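You operate a simulated robot arm through the tools that you are given. There is no shell and no other tool. Be economical: measure what you need, move in short steps, check, and stop when the job is done.

The job below is to be done with a simulated robot arm. You get a single attempt, and the scene is never put back.

JOB
Cover the banded jar, brush the smudge off its lid and shelve it.
Fine: use the white brush and put it back; the jar goes on the white wall shelf; spill nothing. Set down upright: white brush, banded jar. What is to be rubbed or washed off counts as gone when no trace of it is left.
Where things are to end (x, y in the base frame): banded jar within 6 cm of [64, -40].

The check looks at the end state, three seconds after you hand in, the way a careful person would. Anything else that was tipped, shoved, dropped, spilled or broken makes it a failure. A push-on lid holds only when it is set on centred and level and pressed home; a screw cap is set on level and turned clockwise until tight.

ROBOT AND FRAMES
A 7-joint arm with a two-finger parallel gripper on a trunk, on a base that drives. Base frame: it is fixed to the floor where the robot stands at the start and does not move with it; the origin is under the middle of the robot, x ahead of it, y to its left, z up; the surface under the hand at the start is at about z = 85. Lengths are in cm, angles in degrees, forces in N, time in s.
With the tool pointing down near the work surface it reaches from about 38 to 80 cm from the robot's upright axis, wherever it stands. Its first joint turns from -143.0 to 143.0 degrees. Places, roughly: rim of the banded jar [50, -30, 100]; top of the white wall shelf [70, -40, 130]; white brush (6x3x8 cm) [50, -50, 90]. Payload 3 kg.
The tool frame sits at the grasp point between the pads (the TCP): z along the fingers, y along the line on which they close. The tips reach 3 cm beyond it. Largest opening 11 cm; finger width 2, thickness 1; the body of the gripper, 4.8 by 11.2 cm, starts 5.5 cm behind the TCP.
Orientation is told as [roll, pitch, yaw] about the base's x, y, z axes, in that order, counted from this pose: with the fingers straight down and closing along the base's y, the tool's x points along the base's -x, its y along +y and its z along -z.

CONTROLS
- The arm moves only by the tool apply_moves. Its argument "steps" is a list that holds one entry, the list of rows, each a list of 7 numbers: the finger opening in cm, from 0 to 11, then the shift along the tool's x, y, z in units of 400 mm (1.0 is 400 mm), then the turn, a rotation vector about the tool's x, y, z in units of 60 degrees (1.0 is 60 degrees). In form: [[[jaw, dx, dy, dz, rx, ry, rz], ...]]. A call has 1 to 8 rows; each row is the pose to reach, as a shift and turn from the pose commanded when the call began, along the tool's axes at that moment. A call with a number of a shift or a turn outside -1 to 1 is refused whole. Each row takes 0.2 s and may step no farther than 5 cm and 8.6 degrees from the row before; otherwise, or with a gripper value out of range, the whole call is refused. A pose out of reach is approached as far as the arm can. The call stops where the force on the tool passes 80 N (or 10 N more than at its start, if that is more) or the arm is blocked; 0.2 s more then pass. Each finger travels about 15.3 cm/s and halts on what it meets, pressing with about 41 N; the grip force reading is that of the motor and also rises with nothing between the fingers. The clock runs only during rows and for 0.2 s after the last one: add rows that repeat a pose to give the fingers time. It gives the time, the measured TCP pose, the force on the tool (base axes), the opening and the grip force at its end, in the units of the frame above (readings bear some noise), with the torque about the TCP (base axes, N m) and any sound that the robot's microphone picked up.
- Cameras (640 x 400 px; columns grow to the right, rows downward): "scene" is now at [52.99, -18.68, 113.14]; the picture's right is [0.00, -0.17, 0.99], its down [-0.39, 0.91, 0.16] and it looks along [-0.92, -0.39, -0.07] (base axes); focal length 214 px, centre (320, 200). "wrist" rides on the gripper at [7.2, 1.7, -10.3] in the tool frame; the picture's right is [-0.23, 0.97, 0.00], its down [-0.76, -0.18, -0.62] and it looks along [-0.61, -0.14, 0.78] (tool axes); focal length 222 px, centre (320, 200). There is no depth. A picture from a camera that has moved, and an enlarged one, comes with that camera's place and axes in the base frame and with its lens. The place of the scene camera against the robot may be out by one fixed shift of up to 2.5 cm in any direction.
- camera(camera): a new picture of that camera. It takes no simulated time.
- lift_body(by): slides the trunk up (or, below 0, down) by that many cm; the arm and the scene camera ride with it, the base frame stays. It gives what a move gives, with no picture.
- roll_base(legs): drives the robot by 1 to 6 legs, each [ahead, turn to the left] in cm and degrees, along the robot's own axes; the way and the turn of a leg run together, so that a leg with both is an arc; at most 150 cm and 180 degrees a leg. The arm and the cameras ride along, it lands a little off, and it stops where it bumps. It gives what a move gives.
- pan_tilt(pan, tilt): turns the head with the scene camera to pan (to the left, within 80 degrees either way) and tilt (down, from -29 to 69), counted from straight ahead of the robot. It gives what a move gives.
- inspect(camera, box): a new picture of the part [left, top, right, bottom] of that camera's present view, enlarged. It takes no simulated time.
- job_done(): hands the job in; it is judged then, once.

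Work in short steps. Places have to be worked out from the pictures, the camera data and where the tool is seen: move nearer, look again, correct. Check each grasp and each placing, and mend what went wrong. You have 120 turns and 98 pictures in all, those below and enlarged ones among them. Open the gripper and draw the arm clear of the work before you hand the job in, unless the task says otherwise; then end with one line.

The tools are called after ">>>" by a JSON object that holds its "method" and its "body". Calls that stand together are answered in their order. apply_moves: Moves the arm, as the interface text tells. Its arguments: {"type":"object","properties":{"steps":{"type":"array","items":{"type":"array","items":{"type":"array","items":{"type":"number"}}}}},"required":["steps"]} The other tools are called the same way: lift_body (by) slides the trunk up or down; roll_base (legs) drives the base; pan_tilt (pan, tilt) turns the head that bears the scene camera; camera (camera) takes a picture; inspect (camera, box) takes an enlarged picture of a part of a camera's view; job_done () hands the job in.

At the start:

```text
time_s: 0.0
ee_pos: [52.4, -12.41, 99.94]
tool_rot: [0.0, 0.0, 0.3]
contact_force: [0.5, 0.7, -0.6]
torque: [0.0, -0.01, -0.02]
opening: 10.99
gripper_force: 0.1
trunk travel left (down, up): [-35.0, 14.0]
robot x, y, heading: [-0.08, -0.14, 0.1]
head pan, tilt: [-80.2, 67.3]
```

scene: 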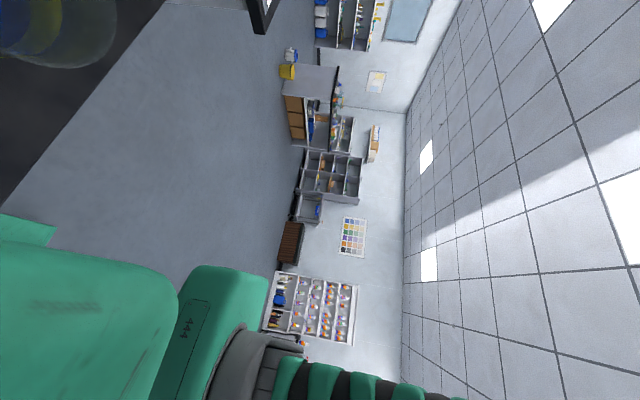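
wrist: 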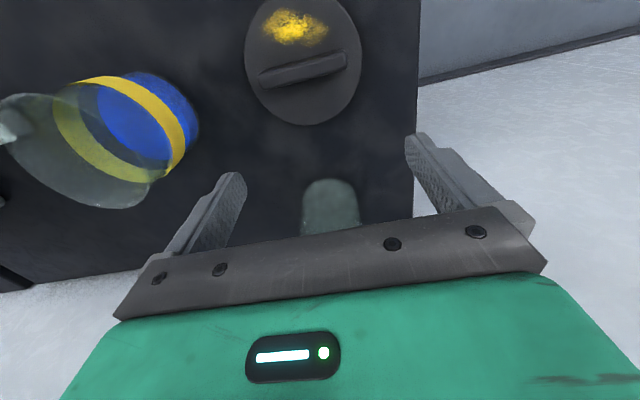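

The scene camera looks away from the work, so I turn the head toward ahead-right and down and look.

>>> {"method": "pan_tilt", "body": {"pan": -30, "tilt": 35}}

>>> {"method": "camera", "body": {"camera": "scene"}}

```text
time_s: 1.2
ee_pos: [52.38, -12.43, 99.77]
tool_rot: [0.0, 0.0, 0.3]
contact_force: [0.3, -0.1, 0.2]
torque: [-0.01, 0.01, 0.02]
opening: 11.03
gripper_force: 0.0
trunk travel left (down, up): [-35.0, 14.0]
robot x, y, heading: [-0.02, -0.15, 0.2]
head pan, tilt: [-30.0, 35.0]
```

```text
95 pictures are left
camera scene: at [57.19, -17.37, 106.55], right [0.0, -0.87, 0.5], down [-0.82, 0.28, 0.5], along [-0.57, -0.41, -0.71], focal length 214 px, centre (320, 200)
```

scene: 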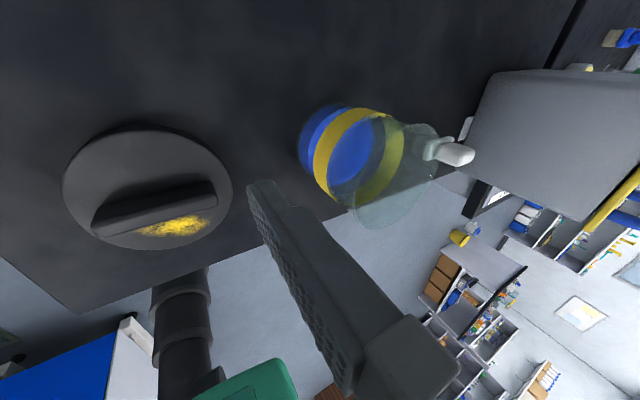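

The scene camera is mounted low over the bench. I raise the trunk for a wider overview and look straight down.

>>> {"method": "lift_body", "body": {"by": 13}}

>>> {"method": "pan_tilt", "body": {"pan": -20, "tilt": 0}}

>>> {"method": "camera", "body": {"camera": "scene"}}

>>> {"method": "camera", "body": {"camera": "wrist"}}

```text
time_s: 2.6
ee_pos: [51.99, -12.2, 111.96]
tool_rot: [0.3, 1.5, 0.3]
contact_force: [9.3, -2.4, -22.8]
torque: [0.34, 2.45, -0.13]
opening: 11.02
gripper_force: 0.0
trunk travel left (down, up): [-47.8, 1.2]
robot x, y, heading: [0.02, 0.21, 0.0]
head pan, tilt: [-30.0, 35.0]
stopped: the force on the tool passed its limit at 92 N (the readings are from after the stop); the commanded pose is now the measured one
```

```text
time_s: 3.7
ee_pos: [51.92, -12.14, 111.86]
tool_rot: [0.4, 1.6, 0.5]
contact_force: [3.0, 16.9, -43.1]
torque: [-2.38, 2.47, 0.85]
opening: 11.01
gripper_force: 0.0
trunk travel left (down, up): [-47.8, 1.2]
robot x, y, heading: [0.39, -0.12, 0.0]
head pan, tilt: [-20.0, 0.0]
```

```text
94 pictures are left
camera scene: at [62.46, -15.76, 117.42], right [0.02, -0.94, 0.34], down [-1.0, -0.01, 0.03], along [-0.02, -0.34, -0.94], focal length 214 px, centre (320, 200)
```

scene: 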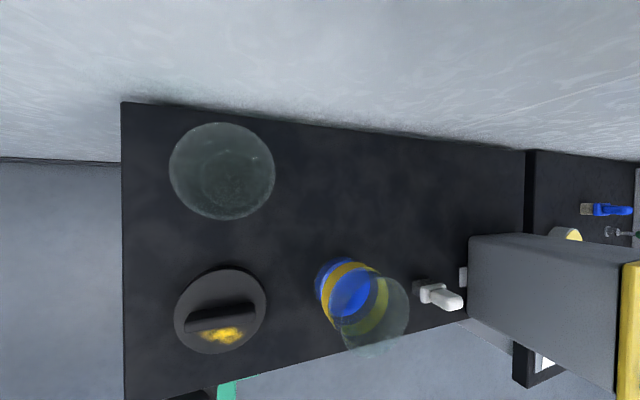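

```text
93 pictures are left
camera wrist: at [44.91, -10.63, 122.47], right [0.22, 0.98, 0.0], down [0.78, -0.18, 0.6], along [0.59, -0.13, -0.8], focal length 222 px, centre (320, 200)
```

wrist: 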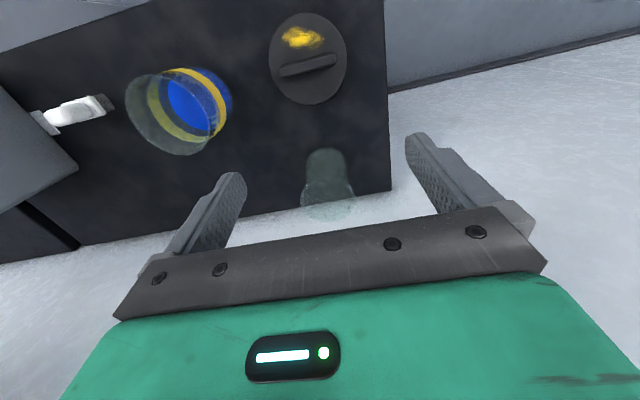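

Something above pressed on the arm as it rose (force −43 N in z). I back down 3 cm and re-read the force.

>>> {"method": "lift_body", "body": {"by": -3}}

>>> {"method": "pan_tilt", "body": {"pan": 0, "tilt": -29}}

>>> {"method": "camera", "body": {"camera": "scene"}}

```text
time_s: 4.4
ee_pos: [51.95, -12.44, 109.18]
tool_rot: [0.2, 1.2, 0.3]
contact_force: [-0.2, -0.1, 0.1]
torque: [0.02, -0.02, 0.0]
opening: 11.02
gripper_force: 0.1
trunk travel left (down, up): [-44.8, 4.2]
robot x, y, heading: [0.1, -0.26, 0.0]
head pan, tilt: [-20.0, 0.0]
```

```text
time_s: 5.3
ee_pos: [51.78, -12.2, 109.1]
tool_rot: [0.3, 1.2, 0.3]
contact_force: [-0.3, 0.9, -0.4]
torque: [0.01, 0.01, 0.01]
opening: 11.02
gripper_force: 0.1
trunk travel left (down, up): [-44.8, 4.2]
robot x, y, heading: [0.21, -0.25, -0.1]
head pan, tilt: [0.0, -28.6]
```

```text
92 pictures are left
camera scene: at [66.33, -12.83, 116.35], right [0.0, -1.0, 0.0], down [-0.89, 0.0, -0.46], along [0.46, 0.01, -0.89], focal length 214 px, centre (320, 200)
```

scene: 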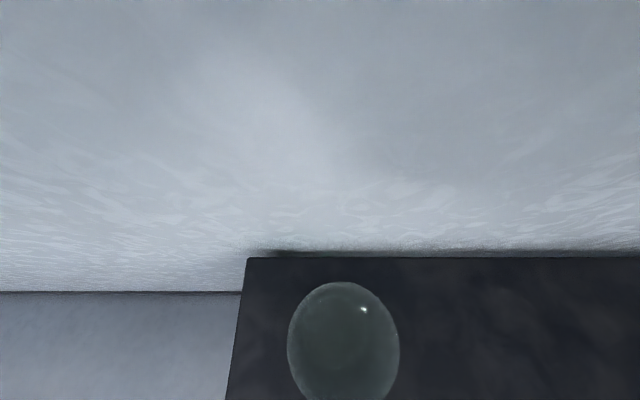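

Now a sideways look with the up direction in view, to find the shelf.

>>> {"method": "pan_tilt", "body": {"pan": -80, "tilt": -20}}

>>> {"method": "camera", "body": {"camera": "scene"}}

```text
time_s: 6.9
ee_pos: [51.84, -12.32, 109.2]
tool_rot: [0.4, 1.3, 0.2]
contact_force: [0.5, 0.5, 0.4]
torque: [0.01, -0.02, 0.0]
opening: 11.0
gripper_force: 0.1
trunk travel left (down, up): [-44.8, 4.2]
robot x, y, heading: [-0.05, -0.47, 0.2]
head pan, tilt: [-80.0, -20.0]
```

```text
91 pictures are left
camera scene: at [65.42, -20.33, 121.71], right [0.02, -0.18, 0.98], down [-0.94, -0.34, -0.04], along [0.34, -0.92, -0.18], focal length 214 px, centre (320, 200)
```

scene: 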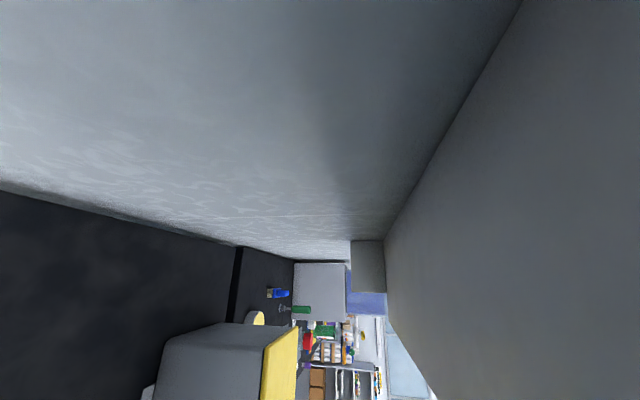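

The shelf runs overhead along the wall (front edge around x≈55), which limits height while the hand is at x≈52. Now a closer look at the jar, brush and lid.

>>> {"method": "pan_tilt", "body": {"pan": -30, "tilt": 15}}

>>> {"method": "inspect", "body": {"camera": "scene", "box": [120, 80, 520, 330]}}

>>> {"method": "inspect", "body": {"camera": "wrist", "box": [20, 0, 420, 250]}}

```text
time_s: 8.1
ee_pos: [51.82, -12.42, 109.09]
tool_rot: [0.3, 1.3, 0.2]
contact_force: [-0.1, -0.2, -0.3]
torque: [-0.02, 0.05, -0.01]
opening: 11.01
gripper_force: 0.1
trunk travel left (down, up): [-44.8, 4.2]
robot x, y, heading: [-0.02, 0.03, 0.1]
head pan, tilt: [-30.0, 15.0]
```

```text
1.60 times, centred on (320, 205) of scene
camera zoom: at [59.92, -17.51, 115.08], right [0.02, -0.87, 0.5], down [-0.96, 0.12, 0.25], along [-0.27, -0.48, -0.83], focal length 343 px, centre (320, 192)
```

zoom: 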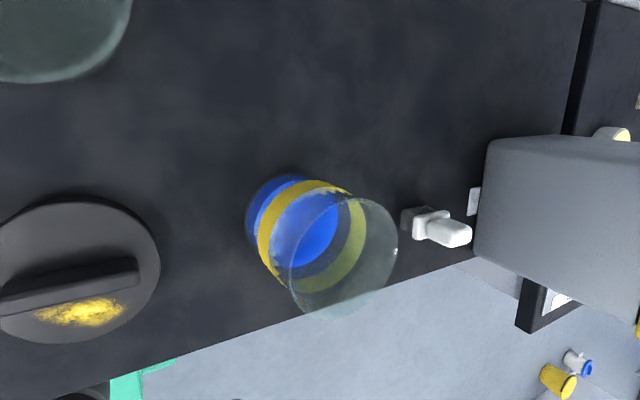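

```text
1.60 times, centred on (220, 125) of wrist
camera zoom: at [44.73, -10.78, 119.63], right [0.22, 0.97, 0.0], down [0.78, -0.18, 0.6], along [0.59, -0.13, -0.8], focal length 355 px, centre (480, 320)
```

zoom: 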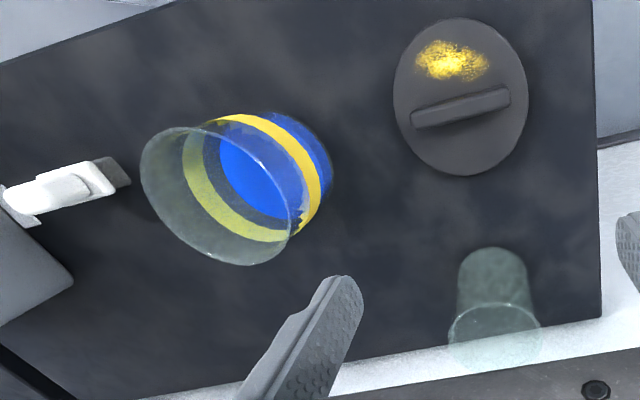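

The rim is plain, so this is a push-on lid; its handle bar runs along y at about (47.6, −12.9). I move over it, level the tool and begin a 90° turn.

>>> {"method": "apply_moves", "body": {"steps": [[[11, 0.05, -0.006, 0.1, 0.005, -0.02, 0], [11, 0.105, -0.0125, 0.2, 0.005, -0.0217, 0], [11, 0.105, -0.0125, 0.22, 0.005, -0.0217, 0.14], [11, 0.105, -0.0125, 0.22, 0.005, -0.0217, 0.28], [11, 0.105, -0.0125, 0.22, 0.005, -0.0217, 0.42], [11, 0.105, -0.0125, 0.22, 0.005, -0.0217, 0.56], [11, 0.105, -0.0125, 0.22, 0.005, -0.0217, 0.7], [11, 0.105, -0.0125, 0.22, 0.005, -0.0217, 0.84]]]}}

```text
time_s: 9.8
ee_pos: [47.24, -12.7, 100.4]
tool_rot: [-0.6, -0.3, -50.2]
contact_force: [0.0, 0.0, -0.1]
torque: [-0.01, -0.01, -0.02]
opening: 11.0
gripper_force: 0.1
trunk travel left (down, up): [-44.8, 4.2]
robot x, y, heading: [0.06, -0.25, 0.2]
head pan, tilt: [-30.0, 15.0]
```

Turn goes well (−50°); I finish the remaining ~40°.

>>> {"method": "apply_moves", "body": {"steps": [[[8, 0, 0, 0, 0, 0, 0.135], [6, 0, 0, 0, 0, 0, 0.27], [5, 0, 0, 0, 0, 0, 0.405], [5, 0, 0, 0, 0, 0, 0.54], [5, 0, 0, 0, 0, 0, 0.663], [5, 0, 0, 0, 0, 0, 0.663]]]}}

>>> {"method": "camera", "body": {"camera": "wrist"}}

```text
time_s: 11.2
ee_pos: [47.32, -12.67, 100.5]
tool_rot: [-0.3, -0.5, -90.1]
contact_force: [0.6, 0.6, 0.4]
torque: [0.0, 0.01, 0.02]
opening: 5.01
gripper_force: 0.0
trunk travel left (down, up): [-44.8, 4.2]
robot x, y, heading: [-0.09, 0.17, -0.1]
head pan, tilt: [-30.0, 15.0]
```

```text
88 pictures are left
camera wrist: at [49.05, -5.39, 110.73], right [0.97, -0.23, 0.0], down [-0.17, -0.76, 0.63], along [-0.14, -0.61, -0.78], focal length 222 px, centre (320, 200)
```

wrist: 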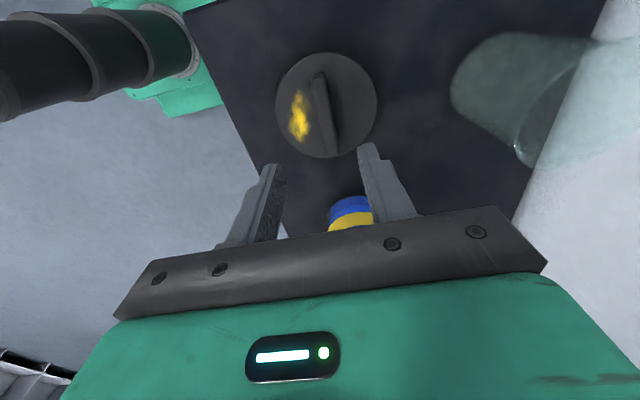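

Handle centre is around (47.95, −12.4). I centre over it and descend partly.

>>> {"method": "apply_moves", "body": {"steps": [[[5, 0.0075, 0.016, 0.08, 0, 0, 0], [5, 0.0075, 0.016, 0.16, 0, 0, 0], [5, 0.0075, 0.016, 0.22, 0, 0, 0], [5, 0.0075, 0.016, 0.22, 0, 0, 0]]]}}

>>> {"method": "camera", "body": {"camera": "wrist"}}

>>> {"method": "pan_tilt", "body": {"pan": 0, "tilt": 40}}

>>> {"method": "camera", "body": {"camera": "scene"}}

```text
time_s: 12.2
ee_pos: [47.95, -12.44, 91.52]
tool_rot: [-0.3, -0.6, -89.9]
contact_force: [0.3, -0.8, -1.0]
torque: [-0.02, -0.02, -0.01]
opening: 5.01
gripper_force: 0.0
trunk travel left (down, up): [-44.8, 4.2]
robot x, y, heading: [-0.42, -0.26, 0.0]
head pan, tilt: [-30.0, 15.0]
```

```text
87 pictures are left
camera wrist: at [49.61, -5.25, 101.79], right [0.97, -0.23, 0.0], down [-0.17, -0.76, 0.63], along [-0.14, -0.61, -0.78], focal length 222 px, centre (320, 200)
```

wrist: 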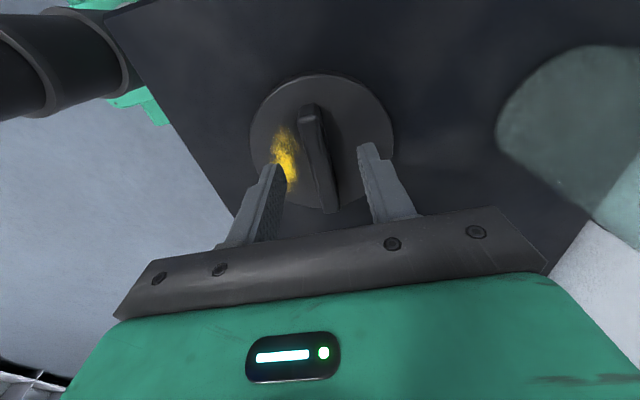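

```text
time_s: 13.2
ee_pos: [47.94, -12.47, 91.6]
tool_rot: [-0.3, -0.5, -89.9]
contact_force: [0.2, -0.2, 0.0]
torque: [0.03, 0.04, 0.02]
opening: 4.99
gripper_force: 0.0
trunk travel left (down, up): [-44.8, 4.2]
robot x, y, heading: [-0.2, -0.3, 0.1]
head pan, tilt: [0.0, 40.0]
```

```text
86 pictures are left
camera scene: at [47.35, -17.66, 97.33], right [-1.0, 0.0, 0.01], down [0.0, 0.77, 0.64], along [-0.01, 0.64, -0.77], focal length 214 px, centre (320, 200)
```

scene: 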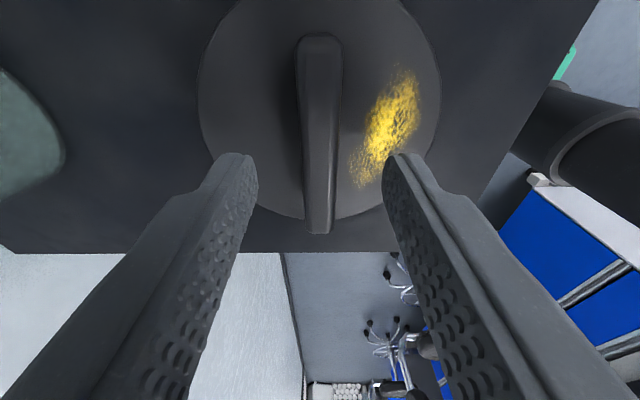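

Fingers straddle the bar symmetrically. I go down 1.2 cm more and close on it.

>>> {"method": "apply_moves", "body": {"steps": [[[5, 0, 0, 0.015, 0, 0, 0], [5, 0, 0, 0.03, 0, 0, 0], [5, 0, 0, 0.03, 0, 0, 0]]]}}

>>> {"method": "camera", "body": {"camera": "scene"}}

```text
time_s: 14.0
ee_pos: [47.83, -12.68, 90.36]
tool_rot: [-0.4, -0.5, -89.9]
contact_force: [0.5, -1.0, -0.1]
torque: [-0.04, 0.02, 0.04]
opening: 4.99
gripper_force: 0.0
trunk travel left (down, up): [-44.8, 4.2]
robot x, y, heading: [-0.15, -0.3, 0.1]
head pan, tilt: [0.0, 40.0]
```

```text
85 pictures are left
camera scene: at [47.28, -17.73, 96.22], right [-1.0, 0.0, 0.01], down [0.0, 0.77, 0.64], along [-0.01, 0.64, -0.77], focal length 214 px, centre (320, 200)
```

scene: 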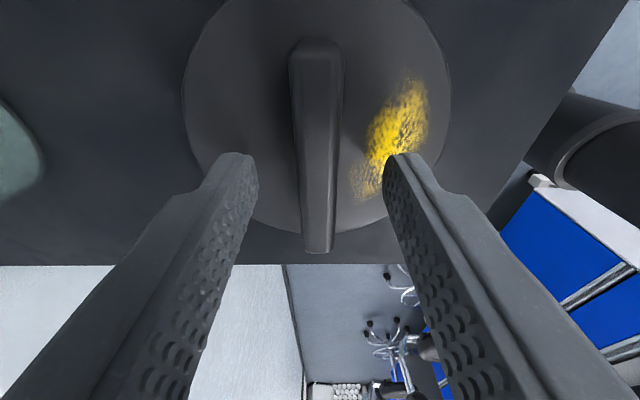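

No contact yet; I close on the bar at this height and read the width.

>>> {"method": "apply_moves", "body": {"steps": [[[3, 0, 0, 0.01, 0, 0, 0], [1, 0, 0, 0.01, 0, 0, 0], [0, 0, 0, 0.01, 0, 0, 0], [0, 0, 0, 0.01, 0, 0, 0]]]}}

>>> {"method": "camera", "body": {"camera": "scene"}}

```text
time_s: 15.0
ee_pos: [47.95, -12.62, 90.17]
tool_rot: [-0.2, -0.5, -89.8]
contact_force: [-0.3, -0.3, 0.5]
torque: [-0.03, -0.01, -0.02]
opening: 1.28
gripper_force: 41.2
trunk travel left (down, up): [-44.8, 4.2]
robot x, y, heading: [0.27, -0.32, 0.3]
head pan, tilt: [0.0, 40.0]
```

```text
84 pictures are left
camera scene: at [47.35, -17.79, 95.94], right [-1.0, 0.0, 0.0], down [0.0, 0.77, 0.64], along [-0.01, 0.64, -0.77], focal length 214 px, centre (320, 200)
```

scene: 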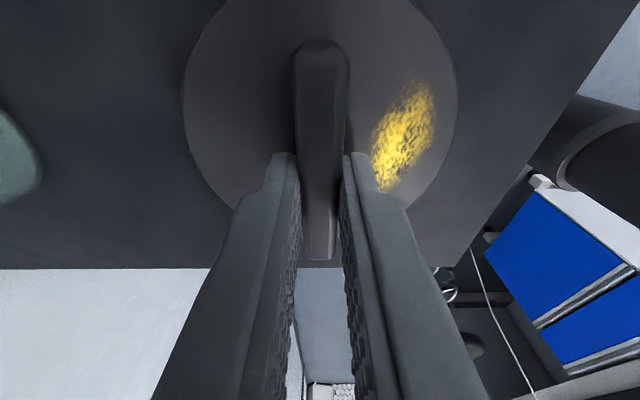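

Gripped at 1.28 cm. I lift 3 cm gently and check from the wrist camera that it hangs level and where its centre sits.

>>> {"method": "apply_moves", "body": {"steps": [[[0, 0, 0, -0.02, 0, 0, 0], [0, 0, 0, -0.1, 0, 0, 0], [0, 0, 0, -0.2, 0, 0, 0], [0, 0, 0, -0.3, 0, 0, 0], [0, 0, 0, -0.4, 0, 0, 0], [0, 0, 0, -0.4, 0, 0, 0]]]}}

>>> {"method": "camera", "body": {"camera": "wrist"}}

>>> {"method": "camera", "body": {"camera": "scene"}}

```text
time_s: 16.4
ee_pos: [48.01, -12.18, 106.03]
tool_rot: [-0.3, -0.5, -89.9]
contact_force: [0.0, -0.1, -0.8]
torque: [-0.01, -0.05, 0.0]
opening: 1.27
gripper_force: 41.2
trunk travel left (down, up): [-44.8, 4.2]
robot x, y, heading: [0.1, -0.18, 0.2]
head pan, tilt: [0.0, 40.0]
```

```text
83 pictures are left
camera wrist: at [49.77, -4.95, 116.29], right [0.97, -0.23, 0.0], down [-0.17, -0.76, 0.63], along [-0.14, -0.61, -0.78], focal length 222 px, centre (320, 200)
```

wrist: 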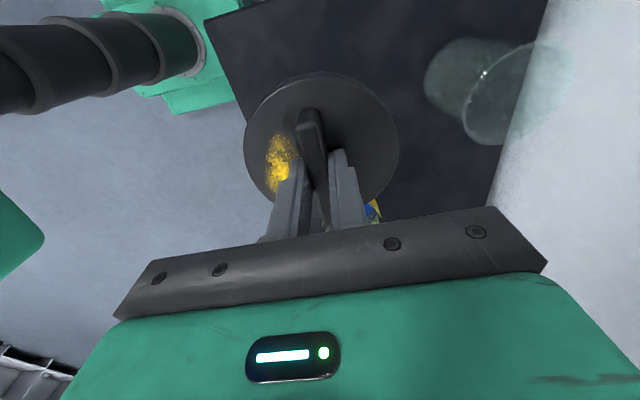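

```text
82 pictures are left
camera scene: at [47.52, -17.35, 111.83], right [-1.0, 0.0, 0.01], down [0.0, 0.77, 0.64], along [0.0, 0.64, -0.77], focal length 214 px, centre (320, 200)
```

scene: 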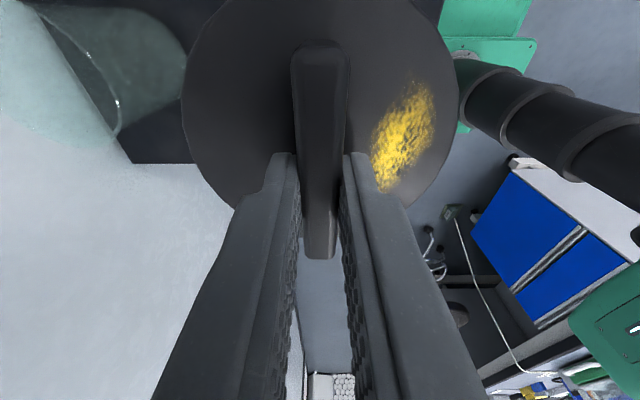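

The lid hangs level and centred. Next I move toward the jar (TCP y≈−18) and point the scene camera straight down over it to fix its place.

>>> {"method": "apply_moves", "body": {"steps": [[[0, -0.06, 0, -0.05, 0, 0, 0], [0, -0.14, 0, -0.05, 0, 0, 0], [0, -0.14, 0, -0.05, 0, 0, 0]]]}}

>>> {"method": "pan_tilt", "body": {"pan": 0, "tilt": 0}}

>>> {"method": "camera", "body": {"camera": "scene"}}

>>> {"method": "camera", "body": {"camera": "wrist"}}

```text
time_s: 17.2
ee_pos: [48.27, -17.69, 108.27]
tool_rot: [-0.4, -0.5, -89.9]
contact_force: [-1.0, 0.4, -1.1]
torque: [0.01, 0.02, 0.0]
opening: 1.28
gripper_force: 40.9
trunk travel left (down, up): [-44.8, 4.2]
robot x, y, heading: [0.15, -0.27, 0.1]
head pan, tilt: [0.0, 40.0]
```

```text
time_s: 18.3
ee_pos: [48.25, -17.74, 108.24]
tool_rot: [-0.3, -0.5, -90.0]
contact_force: [0.2, 0.4, -0.6]
torque: [-0.02, -0.01, -0.01]
opening: 1.25
gripper_force: 40.5
trunk travel left (down, up): [-44.8, 4.2]
robot x, y, heading: [0.22, -0.03, -0.1]
head pan, tilt: [0.0, 0.0]
```

```text
81 pictures are left
camera scene: at [47.68, -29.2, 113.56], right [-1.0, 0.0, 0.0], down [0.0, 1.0, -0.01], along [0.0, -0.01, -1.0], focal length 214 px, centre (320, 200)
```

scene: 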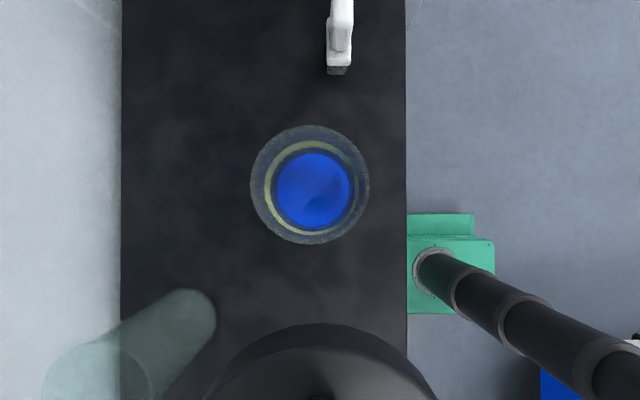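

```text
80 pictures are left
camera wrist: at [49.92, -10.43, 118.47], right [0.97, -0.23, 0.0], down [-0.17, -0.76, 0.63], along [-0.14, -0.61, -0.78], focal length 222 px, centre (320, 200)
```

wrist: 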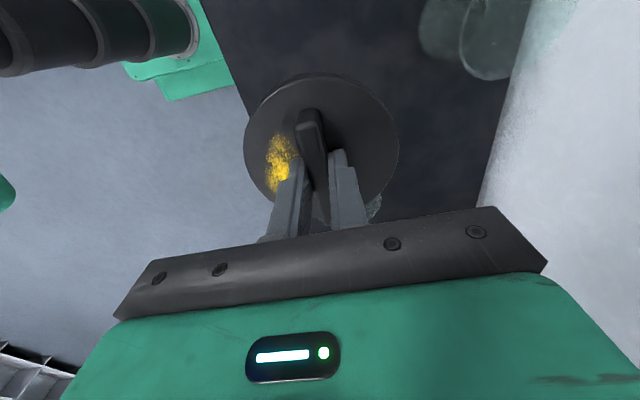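

Straight-down view: rim circle centred slightly ahead of the camera. Working it with the wrist rays I get the jar at about (49, −29.4), rim z≈96, diameter ≈9.6. I carry the lid over it, staying well above.

>>> {"method": "apply_moves", "body": {"steps": [[[0, -0.1, 0.006, 0, 0, 0, 0], [0, -0.2, 0.012, 0, 0, 0, 0], [0, -0.29, 0.0175, 0.02, 0, 0, 0], [0, -0.29, 0.0175, 0.08, 0, 0, 0], [0, -0.29, 0.0175, 0.08, 0, 0, 0]]]}}

>>> {"method": "pan_tilt", "body": {"pan": 0, "tilt": 50}}

>>> {"method": "camera", "body": {"camera": "scene"}}

>>> {"method": "camera", "body": {"camera": "wrist"}}

```text
time_s: 19.5
ee_pos: [48.89, -29.83, 105.11]
tool_rot: [-0.3, -0.5, -89.9]
contact_force: [0.4, 0.0, -0.4]
torque: [-0.01, 0.01, -0.01]
opening: 1.26
gripper_force: 41.0
trunk travel left (down, up): [-44.8, 4.2]
robot x, y, heading: [0.15, 0.22, 0.2]
head pan, tilt: [0.0, 0.0]
```

```text
time_s: 20.6
ee_pos: [48.94, -29.86, 105.16]
tool_rot: [-0.4, -0.5, -89.9]
contact_force: [0.9, 0.3, -0.1]
torque: [-0.01, -0.02, 0.01]
opening: 1.28
gripper_force: 41.7
trunk travel left (down, up): [-44.8, 4.2]
robot x, y, heading: [0.34, -0.14, 0.0]
head pan, tilt: [0.0, 50.0]
```

```text
79 pictures are left
camera scene: at [48.3, -33.51, 111.72], right [-1.0, 0.0, 0.0], down [0.0, 0.65, 0.76], along [0.0, 0.76, -0.65], focal length 214 px, centre (320, 200)
```

scene: 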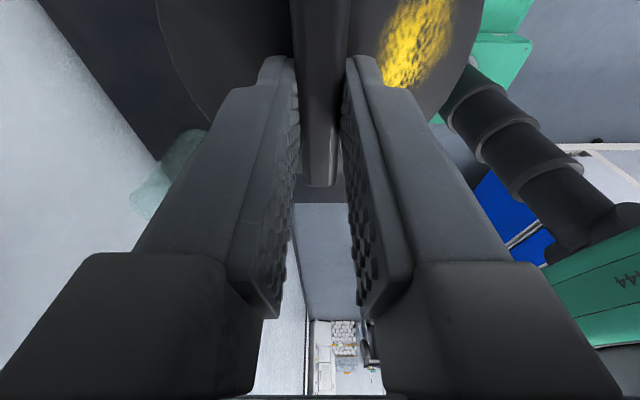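

```text
78 pictures are left
camera wrist: at [50.54, -22.53, 115.4], right [0.97, -0.23, 0.0], down [-0.17, -0.76, 0.63], along [-0.14, -0.61, -0.78], focal length 222 px, centre (320, 200)
```

wrist: 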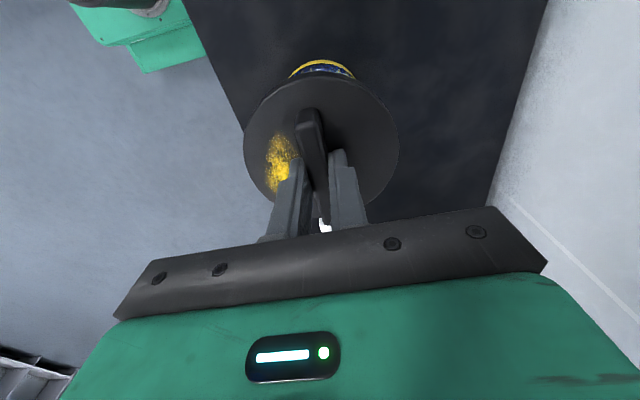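

x alignment looks right (jar and lid share column 322). For y, I look from the −y side with tilt 20.

>>> {"method": "pan_tilt", "body": {"pan": 0, "tilt": 10}}

>>> {"method": "camera", "body": {"camera": "scene"}}

```text
time_s: 21.7
ee_pos: [48.87, -29.79, 105.07]
tool_rot: [-0.2, -0.6, -89.8]
contact_force: [-0.8, 0.3, -0.6]
torque: [0.01, 0.04, 0.01]
opening: 1.28
gripper_force: 40.3
trunk travel left (down, up): [-44.8, 4.2]
robot x, y, heading: [-0.02, 0.25, -0.0]
head pan, tilt: [0.0, 10.0]
```

```text
77 pictures are left
camera scene: at [48.3, -39.7, 110.18], right [-1.0, 0.0, 0.0], down [0.0, 0.99, 0.17], along [-0.01, 0.17, -0.99], focal length 214 px, centre (320, 200)
```

scene: 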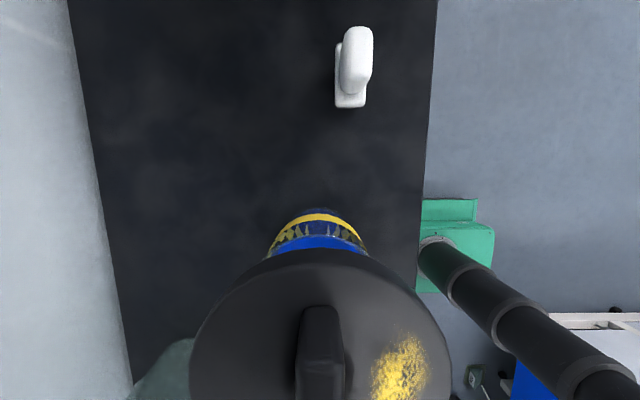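

I enlarge that region to find the rim edge.

>>> {"method": "inspect", "body": {"camera": "scene", "box": [220, 180, 420, 305]}}

>>> {"method": "inspect", "body": {"camera": "wrist", "box": [240, 30, 400, 130]}}

```text
3.20 times, centred on (320, 242) of scene
camera zoom: at [48.3, -39.7, 110.18], right [-1.0, 0.0, 0.0], down [0.0, 0.99, 0.17], along [-0.01, 0.17, -0.99], focal length 686 px, centre (320, 64)
```

zoom: 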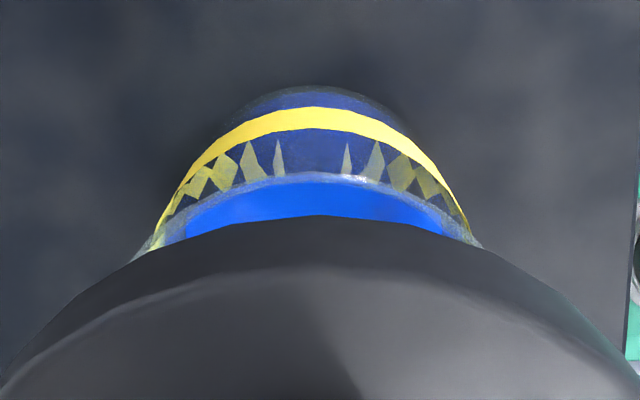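

```text
4.00 times, centred on (320, 80) of wrist
camera zoom: at [50.54, -22.53, 115.4], right [0.97, -0.23, 0.0], down [-0.17, -0.76, 0.63], along [-0.14, -0.61, -0.78], focal length 888 px, centre (320, 680)
```

zoom: 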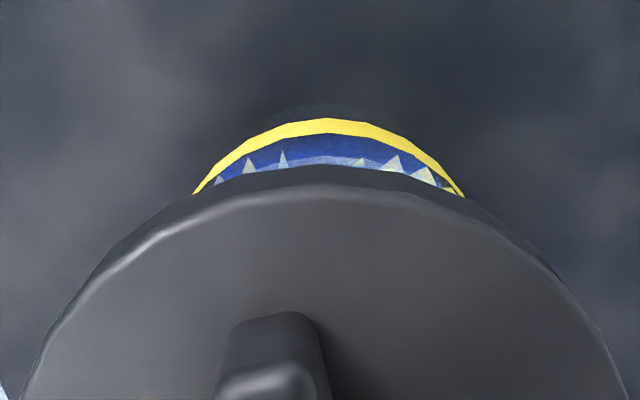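

Estimated jar centre y≈−29.5. I shift +0.3 cm in y, lower to just above the rim, and recheck from both sides.

>>> {"method": "apply_moves", "body": {"steps": [[[0, 0.0075, 0, 0.03, 0, 0, 0], [0, 0.0075, 0, 0.065, 0, 0, 0], [0, 0.0075, 0, 0.065, 0, 0, 0]]]}}

>>> {"method": "inspect", "body": {"camera": "scene", "box": [180, 180, 460, 355]}}

>>> {"method": "inspect", "body": {"camera": "wrist", "box": [220, 30, 420, 155]}}

```text
time_s: 22.5
ee_pos: [48.84, -29.38, 102.52]
tool_rot: [-0.3, -0.4, -89.9]
contact_force: [0.0, 1.1, -1.1]
torque: [-0.05, -0.03, 0.0]
opening: 1.27
gripper_force: 40.8
trunk travel left (down, up): [-44.8, 4.2]
robot x, y, heading: [-0.29, 0.19, -0.0]
head pan, tilt: [0.0, 10.0]
```

```text
2.29 times, centred on (320, 268) of scene
camera zoom: at [48.24, -39.31, 107.56], right [-1.0, 0.0, 0.0], down [0.0, 0.99, 0.16], along [-0.01, 0.16, -0.99], focal length 490 px, centre (320, 46)
```

zoom: 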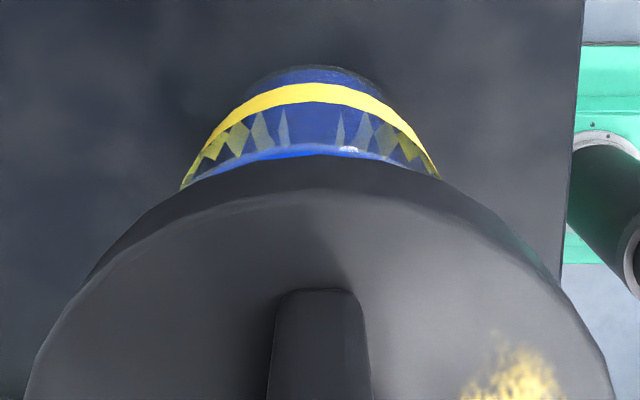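

```text
3.20 times, centred on (320, 92) of wrist
camera zoom: at [50.48, -22.13, 112.78], right [0.97, -0.23, 0.0], down [-0.17, -0.76, 0.63], along [-0.14, -0.61, -0.78], focal length 711 px, centre (320, 544)
```

zoom: 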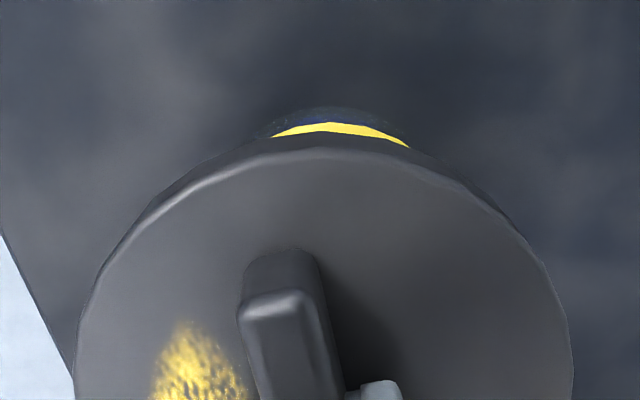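

Lid and jar are aligned within about 2 mm. I nudge x +0.12 and lower slowly until the force reads contact.

>>> {"method": "apply_moves", "body": {"steps": [[[0, 0, 0.003, 0.005, 0, 0, 0], [0, 0, 0.003, 0.0125, 0, 0, 0], [0, 0, 0.003, 0.02, 0, 0, 0], [0, 0, 0.003, 0.025, 0, 0, 0]]]}}

>>> {"method": "inspect", "body": {"camera": "scene", "box": [180, 180, 460, 355]}}

```text
time_s: 23.5
ee_pos: [48.83, -29.32, 101.26]
tool_rot: [-0.3, -0.5, -89.8]
contact_force: [-0.1, -0.1, -0.9]
torque: [-0.02, 0.0, 0.0]
opening: 1.27
gripper_force: 41.1
trunk travel left (down, up): [-44.8, 4.2]
robot x, y, heading: [-0.05, 0.05, -0.2]
head pan, tilt: [0.0, 10.0]
```

```text
2.29 times, centred on (320, 268) of scene
camera zoom: at [48.34, -39.25, 106.42], right [-1.0, 0.0, 0.0], down [0.0, 0.99, 0.16], along [0.0, 0.16, -0.99], focal length 490 px, centre (320, 46)
```

zoom: 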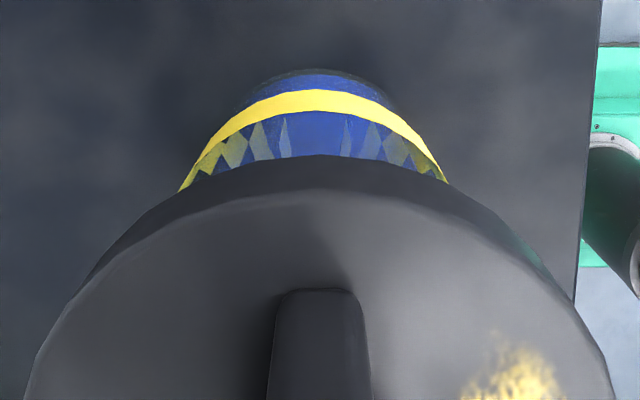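

Still no contact; rim is now under the lid. I continue down in small steps, +0.1 in y.

>>> {"method": "apply_moves", "body": {"steps": [[[0, 0.002, 0.002, 0.006, 0, 0, 0], [0, 0.002, 0.002, 0.012, 0, 0, 0], [0, 0.002, 0.002, 0.018, 0, 0, 0], [0, 0.002, 0.002, 0.024, 0, 0, 0]]]}}

```text
time_s: 24.5
ee_pos: [48.88, -29.29, 100.57]
tool_rot: [-0.1, -0.6, -89.9]
contact_force: [-1.0, 0.4, 16.2]
torque: [-0.42, -0.65, 0.01]
opening: 1.3
gripper_force: 41.0
trunk travel left (down, up): [-44.8, 4.2]
robot x, y, heading: [-0.13, -0.01, -0.0]
head pan, tilt: [0.0, 10.0]
```

Contact at 16 N, with torque showing touch on the +x/−y side. I look from both cameras before pressing.

>>> {"method": "inspect", "body": {"camera": "scene", "box": [180, 180, 460, 355]}}

>>> {"method": "inspect", "body": {"camera": "wrist", "box": [220, 30, 420, 155]}}

```text
2.29 times, centred on (320, 268) of scene
camera zoom: at [48.42, -39.28, 105.58], right [-1.0, 0.0, 0.0], down [0.0, 0.99, 0.16], along [0.0, 0.16, -0.99], focal length 490 px, centre (320, 46)
```

zoom: 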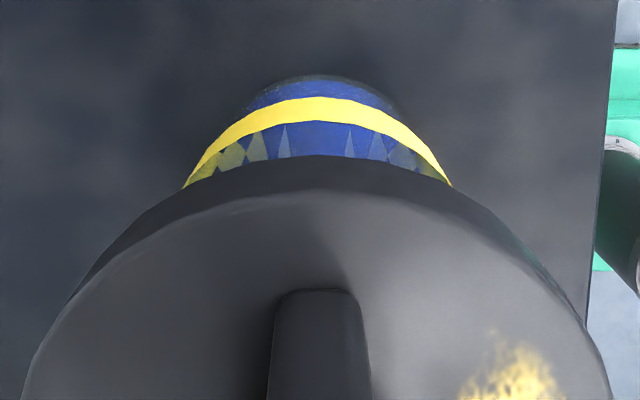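

```text
3.20 times, centred on (320, 92) of wrist
camera zoom: at [50.64, -22.09, 110.78], right [0.97, -0.23, 0.0], down [-0.17, -0.76, 0.63], along [-0.14, -0.62, -0.78], focal length 711 px, centre (320, 544)
```

zoom: 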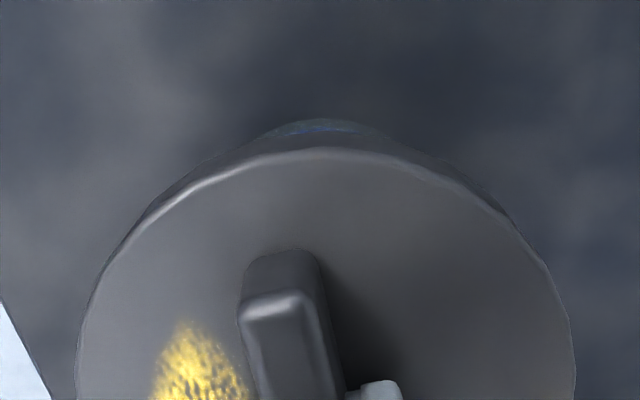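

Lateral fit is centred; the base outline suggests the jar sits ~0.3 more toward −y, agreeing with the torque. I lift slightly, shift, and touch again.

>>> {"method": "apply_moves", "body": {"steps": [[[0, 0, 0, -0.012, 0, 0, 0], [0, -0.007, 0.003, -0.012, 0, 0, 0], [0, -0.007, 0.003, -0.004, 0, 0, 0], [0, -0.007, 0.003, 0.0, 0, 0, 0], [0, -0.007, 0.003, 0.003, 0, 0, 0]]]}}

```text
time_s: 25.7
ee_pos: [49.02, -29.65, 100.26]
tool_rot: [-0.1, -0.6, -89.9]
contact_force: [-0.3, 1.4, 21.6]
torque: [0.09, 0.98, -0.04]
opening: 1.32
gripper_force: 40.5
trunk travel left (down, up): [-44.8, 4.2]
robot x, y, heading: [0.4, 0.07, -0.1]
head pan, tilt: [0.0, 10.0]
```

Contact flipped to the −x side, so the true centre is between; I also level the 0.5° pitch and touch again.

>>> {"method": "apply_moves", "body": {"steps": [[[0, 0, 0, -0.015, 0, 0, 0], [0, 0.001, -0.0015, -0.015, 0.008, 0.003, 0], [0, 0.001, -0.0015, -0.006, 0.008, 0.003, 0], [0, 0.001, -0.0015, -0.001, 0.008, 0.003, 0], [0, 0.001, -0.0015, 0.002, 0.008, 0.003, 0]]]}}

```text
time_s: 26.9
ee_pos: [49.08, -29.58, 100.14]
tool_rot: [-0.7, -0.3, -89.9]
contact_force: [0.1, -0.6, -0.6]
torque: [0.01, 0.01, -0.05]
opening: 1.25
gripper_force: 41.2
trunk travel left (down, up): [-44.8, 4.2]
robot x, y, heading: [-0.1, -0.13, 0.1]
head pan, tilt: [0.0, 10.0]
```

It now sits lower without force. The tilt readings show my levelling sign was swapped for this yaw; I correct it at this height and then go down gently.

>>> {"method": "apply_moves", "body": {"steps": [[[0, 0, 0, -0.005, -0.0117, 0.005, 0], [0, 0, 0, 0, -0.0117, 0.005, 0], [0, 0, 0, 0.005, -0.0117, 0.005, 0], [0, 0, 0, 0.01, -0.0117, 0.005, 0]]]}}

```text
time_s: 27.9
ee_pos: [49.08, -29.62, 99.74]
tool_rot: [-0.1, -0.1, -89.9]
contact_force: [0.2, -0.4, 0.0]
torque: [0.02, 0.04, 0.02]
opening: 1.27
gripper_force: 40.8
trunk travel left (down, up): [-44.8, 4.2]
robot x, y, heading: [-0.3, -0.16, 0.1]
head pan, tilt: [0.0, 10.0]
```

Level, and the lid has entered the rim without force (z 99.74). I press on slowly.

>>> {"method": "apply_moves", "body": {"steps": [[[0, 0, 0, 0.006, 0, 0, 0], [0, 0, 0, 0.012, 0, 0, 0], [0, 0, 0, 0.018, 0, 0, 0], [0, 0, 0, 0.024, 0, 0, 0]]]}}

```text
time_s: 28.9
ee_pos: [49.1, -29.58, 99.07]
tool_rot: [0.1, -0.1, -89.8]
contact_force: [6.4, 0.7, 32.1]
torque: [-0.02, -0.09, -0.01]
opening: 1.29
gripper_force: 41.3
trunk travel left (down, up): [-44.8, 4.2]
robot x, y, heading: [0.09, -0.22, 0.0]
head pan, tilt: [0.0, 10.0]
```

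32 N with almost no torque: centred. I press farther until it seats.

>>> {"method": "apply_moves", "body": {"steps": [[[0, 0, 0, 0.005, 0, 0, 0], [0, 0, 0, 0.01, 0, 0, 0], [0, 0, 0, 0.015, 0, 0, 0], [0, 0, 0, 0.02, 0, 0, 0]]]}}

```text
time_s: 29.6
ee_pos: [48.99, -29.6, 98.97]
tool_rot: [0.5, -0.4, -89.9]
contact_force: [-12.1, 10.4, 32.9]
torque: [1.07, 0.32, 0.24]
opening: 1.3
gripper_force: 41.6
trunk travel left (down, up): [-44.8, 4.2]
robot x, y, heading: [-0.24, -0.27, 0.2]
head pan, tilt: [0.0, 10.0]
stopped in row 3: the force on the tool passed its limit at 86 N (the readings are from after the stop); the commanded pose is now the measured one
```

It hit 86 N at z≈98.97, presumably home. I relieve the force, open the fingers and inspect the seating.

>>> {"method": "apply_moves", "body": {"steps": [[[0, 0, 0, -0.003, 0, 0, 0], [2.5, 0, 0, -0.003, 0, 0, 0], [3.5, 0, 0, -0.003, 0, 0, 0], [3.5, 0, 0, -0.05, 0, 0, 0], [3.5, 0, 0, -0.12, 0, 0, 0], [3.5, 0, 0, -0.12, 0, 0, 0]]]}}

>>> {"method": "camera", "body": {"camera": "scene"}}

>>> {"method": "camera", "body": {"camera": "wrist"}}

```text
time_s: 31.0
ee_pos: [49.31, -29.42, 103.47]
tool_rot: [0.3, -0.3, -89.9]
contact_force: [0.2, 0.0, 0.7]
torque: [-0.02, 0.0, 0.02]
opening: 3.53
gripper_force: 0.0
trunk travel left (down, up): [-44.8, 4.2]
robot x, y, heading: [-0.23, -0.3, 0.2]
head pan, tilt: [0.0, 10.0]
```

```text
69 pictures are left
camera scene: at [48.6, -39.3, 108.49], right [-1.0, 0.0, -0.01], down [0.0, 0.99, 0.17], along [0.01, 0.17, -0.99], focal length 214 px, centre (320, 200)
```

scene: 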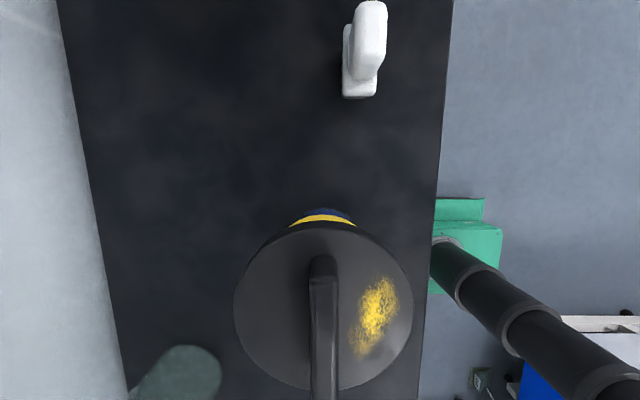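

```text
68 pictures are left
camera wrist: at [50.77, -22.15, 113.79], right [0.97, -0.23, 0.01], down [-0.18, -0.76, 0.63], along [-0.14, -0.61, -0.78], focal length 222 px, centre (320, 200)
```

wrist: 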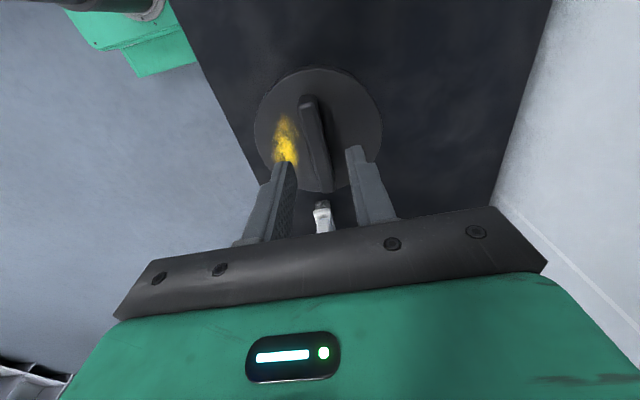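

The lid sits on the jar. To be sure it is home, I press straight down on the bar with closed fingertips.

>>> {"method": "apply_moves", "body": {"steps": [[[0, -0.004, -0.005, 0, 0, 0, 0], [0, -0.004, -0.005, 0, 0, 0, 0], [0, -0.004, -0.005, 0.02, 0, 0, 0], [0, -0.004, -0.005, 0.04, 0, 0, 0], [0, -0.004, -0.005, 0.055, 0, 0, 0], [0, -0.004, -0.005, 0.07, 0, 0, 0], [0, -0.004, -0.005, 0.08, 0, 0, 0], [0, -0.004, -0.005, 0.09, 0, 0, 0]]]}}

```text
time_s: 32.5
ee_pos: [49.14, -29.76, 101.5]
tool_rot: [1.3, -0.8, -89.8]
contact_force: [-13.9, 7.9, 48.2]
torque: [0.48, 0.47, 0.15]
opening: 0.0
gripper_force: 37.4
trunk travel left (down, up): [-44.8, 4.2]
robot x, y, heading: [-0.32, -0.23, -0.1]
head pan, tilt: [0.0, 10.0]
stopped in row 7: the force on the tool passed its limit at 92 N (the readings are from after the stop); the commanded pose is now the measured one
```

Lid is pressed with >80 N and the bar top is at z≈98.5. I rise, level the tool and move toward the brush for a straight-down look.

>>> {"method": "apply_moves", "body": {"steps": [[[3, 0, 0, -0.06, 0.0217, 0.0133, 0], [5, 0, 0, -0.12, 0.0217, 0.0133, 0], [8, -0.12, 0, -0.12, 0.0217, 0.0133, 0], [8, -0.22, 0, -0.12, 0.0217, 0.0133, 0], [8, -0.22, 0, -0.12, 0.0217, 0.0133, 0]]]}}

>>> {"method": "pan_tilt", "body": {"pan": 0, "tilt": 0}}

>>> {"method": "camera", "body": {"camera": "scene"}}

>>> {"method": "camera", "body": {"camera": "wrist"}}

```text
time_s: 33.7
ee_pos: [49.1, -38.68, 105.76]
tool_rot: [-0.5, 0.2, -89.9]
contact_force: [-0.5, -0.6, 0.8]
torque: [0.0, -0.01, 0.03]
opening: 8.02
gripper_force: 0.0
trunk travel left (down, up): [-44.8, 4.2]
robot x, y, heading: [0.2, -0.15, 0.2]
head pan, tilt: [0.0, 10.0]
```

```text
time_s: 34.4
ee_pos: [49.21, -38.62, 105.83]
tool_rot: [-0.4, 0.2, -89.9]
contact_force: [0.5, -0.7, -0.2]
torque: [0.0, -0.03, 0.01]
opening: 8.0
gripper_force: 0.1
trunk travel left (down, up): [-44.8, 4.2]
robot x, y, heading: [-0.15, -0.04, -0.2]
head pan, tilt: [0.0, 0.0]
```

```text
67 pictures are left
camera scene: at [48.62, -50.15, 111.06], right [-1.0, 0.0, 0.01], down [0.0, 1.0, 0.0], along [-0.01, 0.0, -1.0], focal length 214 px, centre (320, 200)
```

scene: 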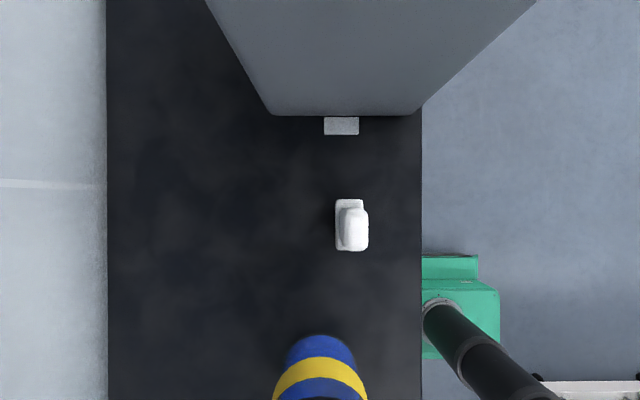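

```text
66 pictures are left
camera wrist: at [50.87, -31.46, 116.19], right [0.97, -0.23, -0.01], down [-0.17, -0.76, 0.62], along [-0.15, -0.6, -0.78], focal length 222 px, centre (320, 200)
```

wrist: 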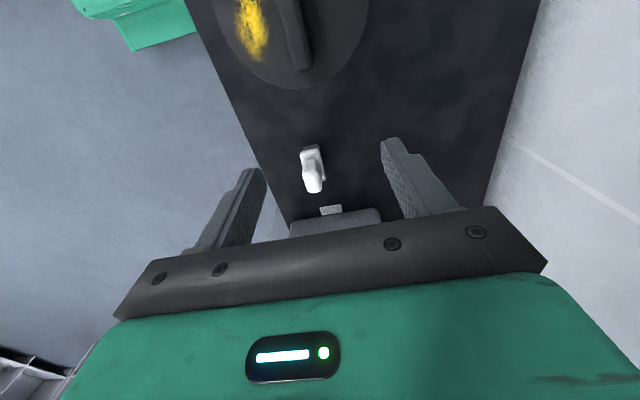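

Brush is at about (46, −46.5), long side along y, so the present yaw fits. I move above it with tips just above its top and look.

>>> {"method": "apply_moves", "body": {"steps": [[[8, -0.1, -0.04, 0.02, -0.0067, -0.0033, 0], [8, -0.196, -0.079, 0.04, -0.0067, -0.0033, 0], [8, -0.196, -0.079, 0.12, -0.0067, -0.0033, 0], [7, -0.196, -0.079, 0.18, -0.0067, -0.0033, 0], [6, -0.196, -0.079, 0.18, -0.0067, -0.0033, 0]]]}}

>>> {"method": "pan_tilt", "body": {"pan": 0, "tilt": 45}}

>>> {"method": "camera", "body": {"camera": "scene"}}

>>> {"method": "camera", "body": {"camera": "wrist"}}

```text
time_s: 35.5
ee_pos: [46.77, -46.91, 100.39]
tool_rot: [1.2, -1.7, -89.4]
contact_force: [-7.2, 8.0, 38.4]
torque: [-5.01, 0.03, -0.55]
opening: 5.97
gripper_force: 0.0
trunk travel left (down, up): [-44.8, 4.2]
robot x, y, heading: [0.17, -0.14, 0.1]
head pan, tilt: [0.0, 0.0]
stopped in row 5: the force on the tool passed its limit at 94 N (the readings are from after the stop); the commanded pose is now the measured one
```

```text
time_s: 36.6
ee_pos: [46.83, -46.79, 99.84]
tool_rot: [0.7, -1.1, -89.5]
contact_force: [0.4, -0.6, -0.1]
torque: [-0.03, 0.06, -0.01]
opening: 6.0
gripper_force: 0.1
trunk travel left (down, up): [-44.8, 4.2]
robot x, y, heading: [-0.11, 0.52, 0.2]
head pan, tilt: [0.0, 45.0]
```

```text
65 pictures are left
camera scene: at [46.16, -51.15, 106.03], right [-1.0, -0.01, -0.01], down [-0.01, 0.72, 0.69], along [0.0, 0.69, -0.72], focal length 214 px, centre (320, 200)
```

scene: 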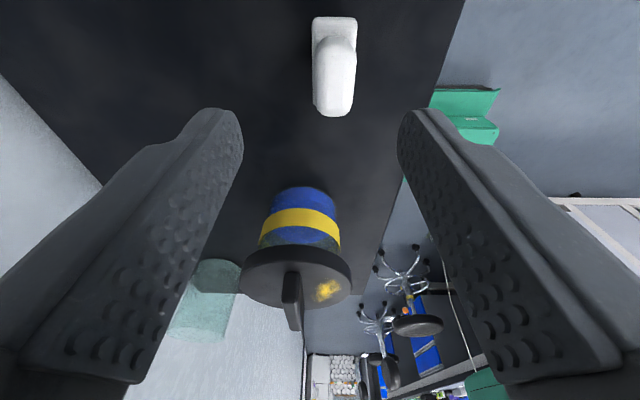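

```text
64 pictures are left
camera wrist: at [48.25, -39.41, 110.05], right [0.98, -0.22, 0.02], down [-0.18, -0.75, 0.64], along [-0.13, -0.62, -0.77], focal length 222 px, centre (320, 200)
```

wrist: 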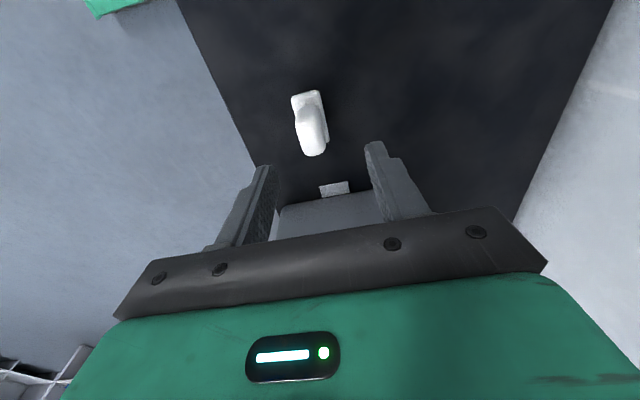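

The head (at tilt 0 it sticks out toward −y) bumped the grey box's top; with tilt 45 it is clear and force is zero. I inspect the box, the lid and the brush.

>>> {"method": "inspect", "body": {"camera": "wrist", "box": [240, 70, 400, 215]}}

>>> {"method": "inspect", "body": {"camera": "scene", "box": [200, 0, 440, 350]}}

```text
2.76 times, centred on (320, 142) of wrist
camera zoom: at [48.25, -39.41, 110.05], right [0.98, -0.22, 0.02], down [-0.18, -0.75, 0.64], along [-0.13, -0.62, -0.77], focal length 613 px, centre (320, 359)
```

zoom: 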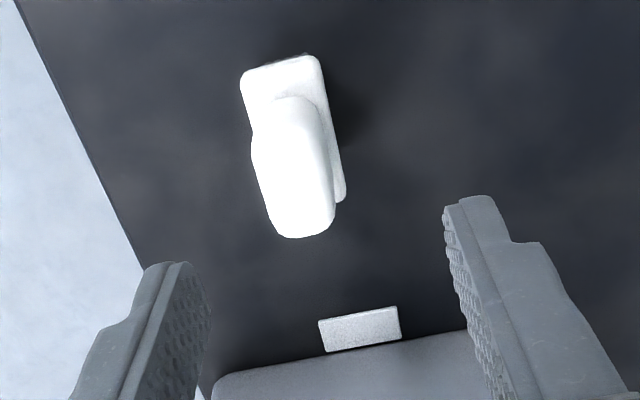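

```text
1.14 times, centred on (320, 175) of scene
camera zoom: at [46.16, -51.15, 106.03], right [-1.0, -0.01, -0.01], down [-0.01, 0.72, 0.69], along [0.0, 0.69, -0.72], focal length 245 px, centre (320, 229)
```

zoom: 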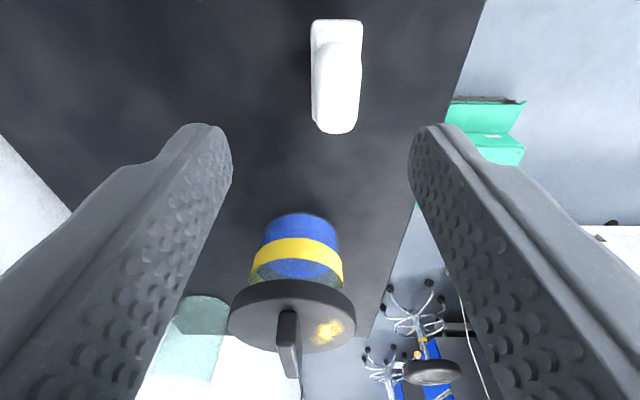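

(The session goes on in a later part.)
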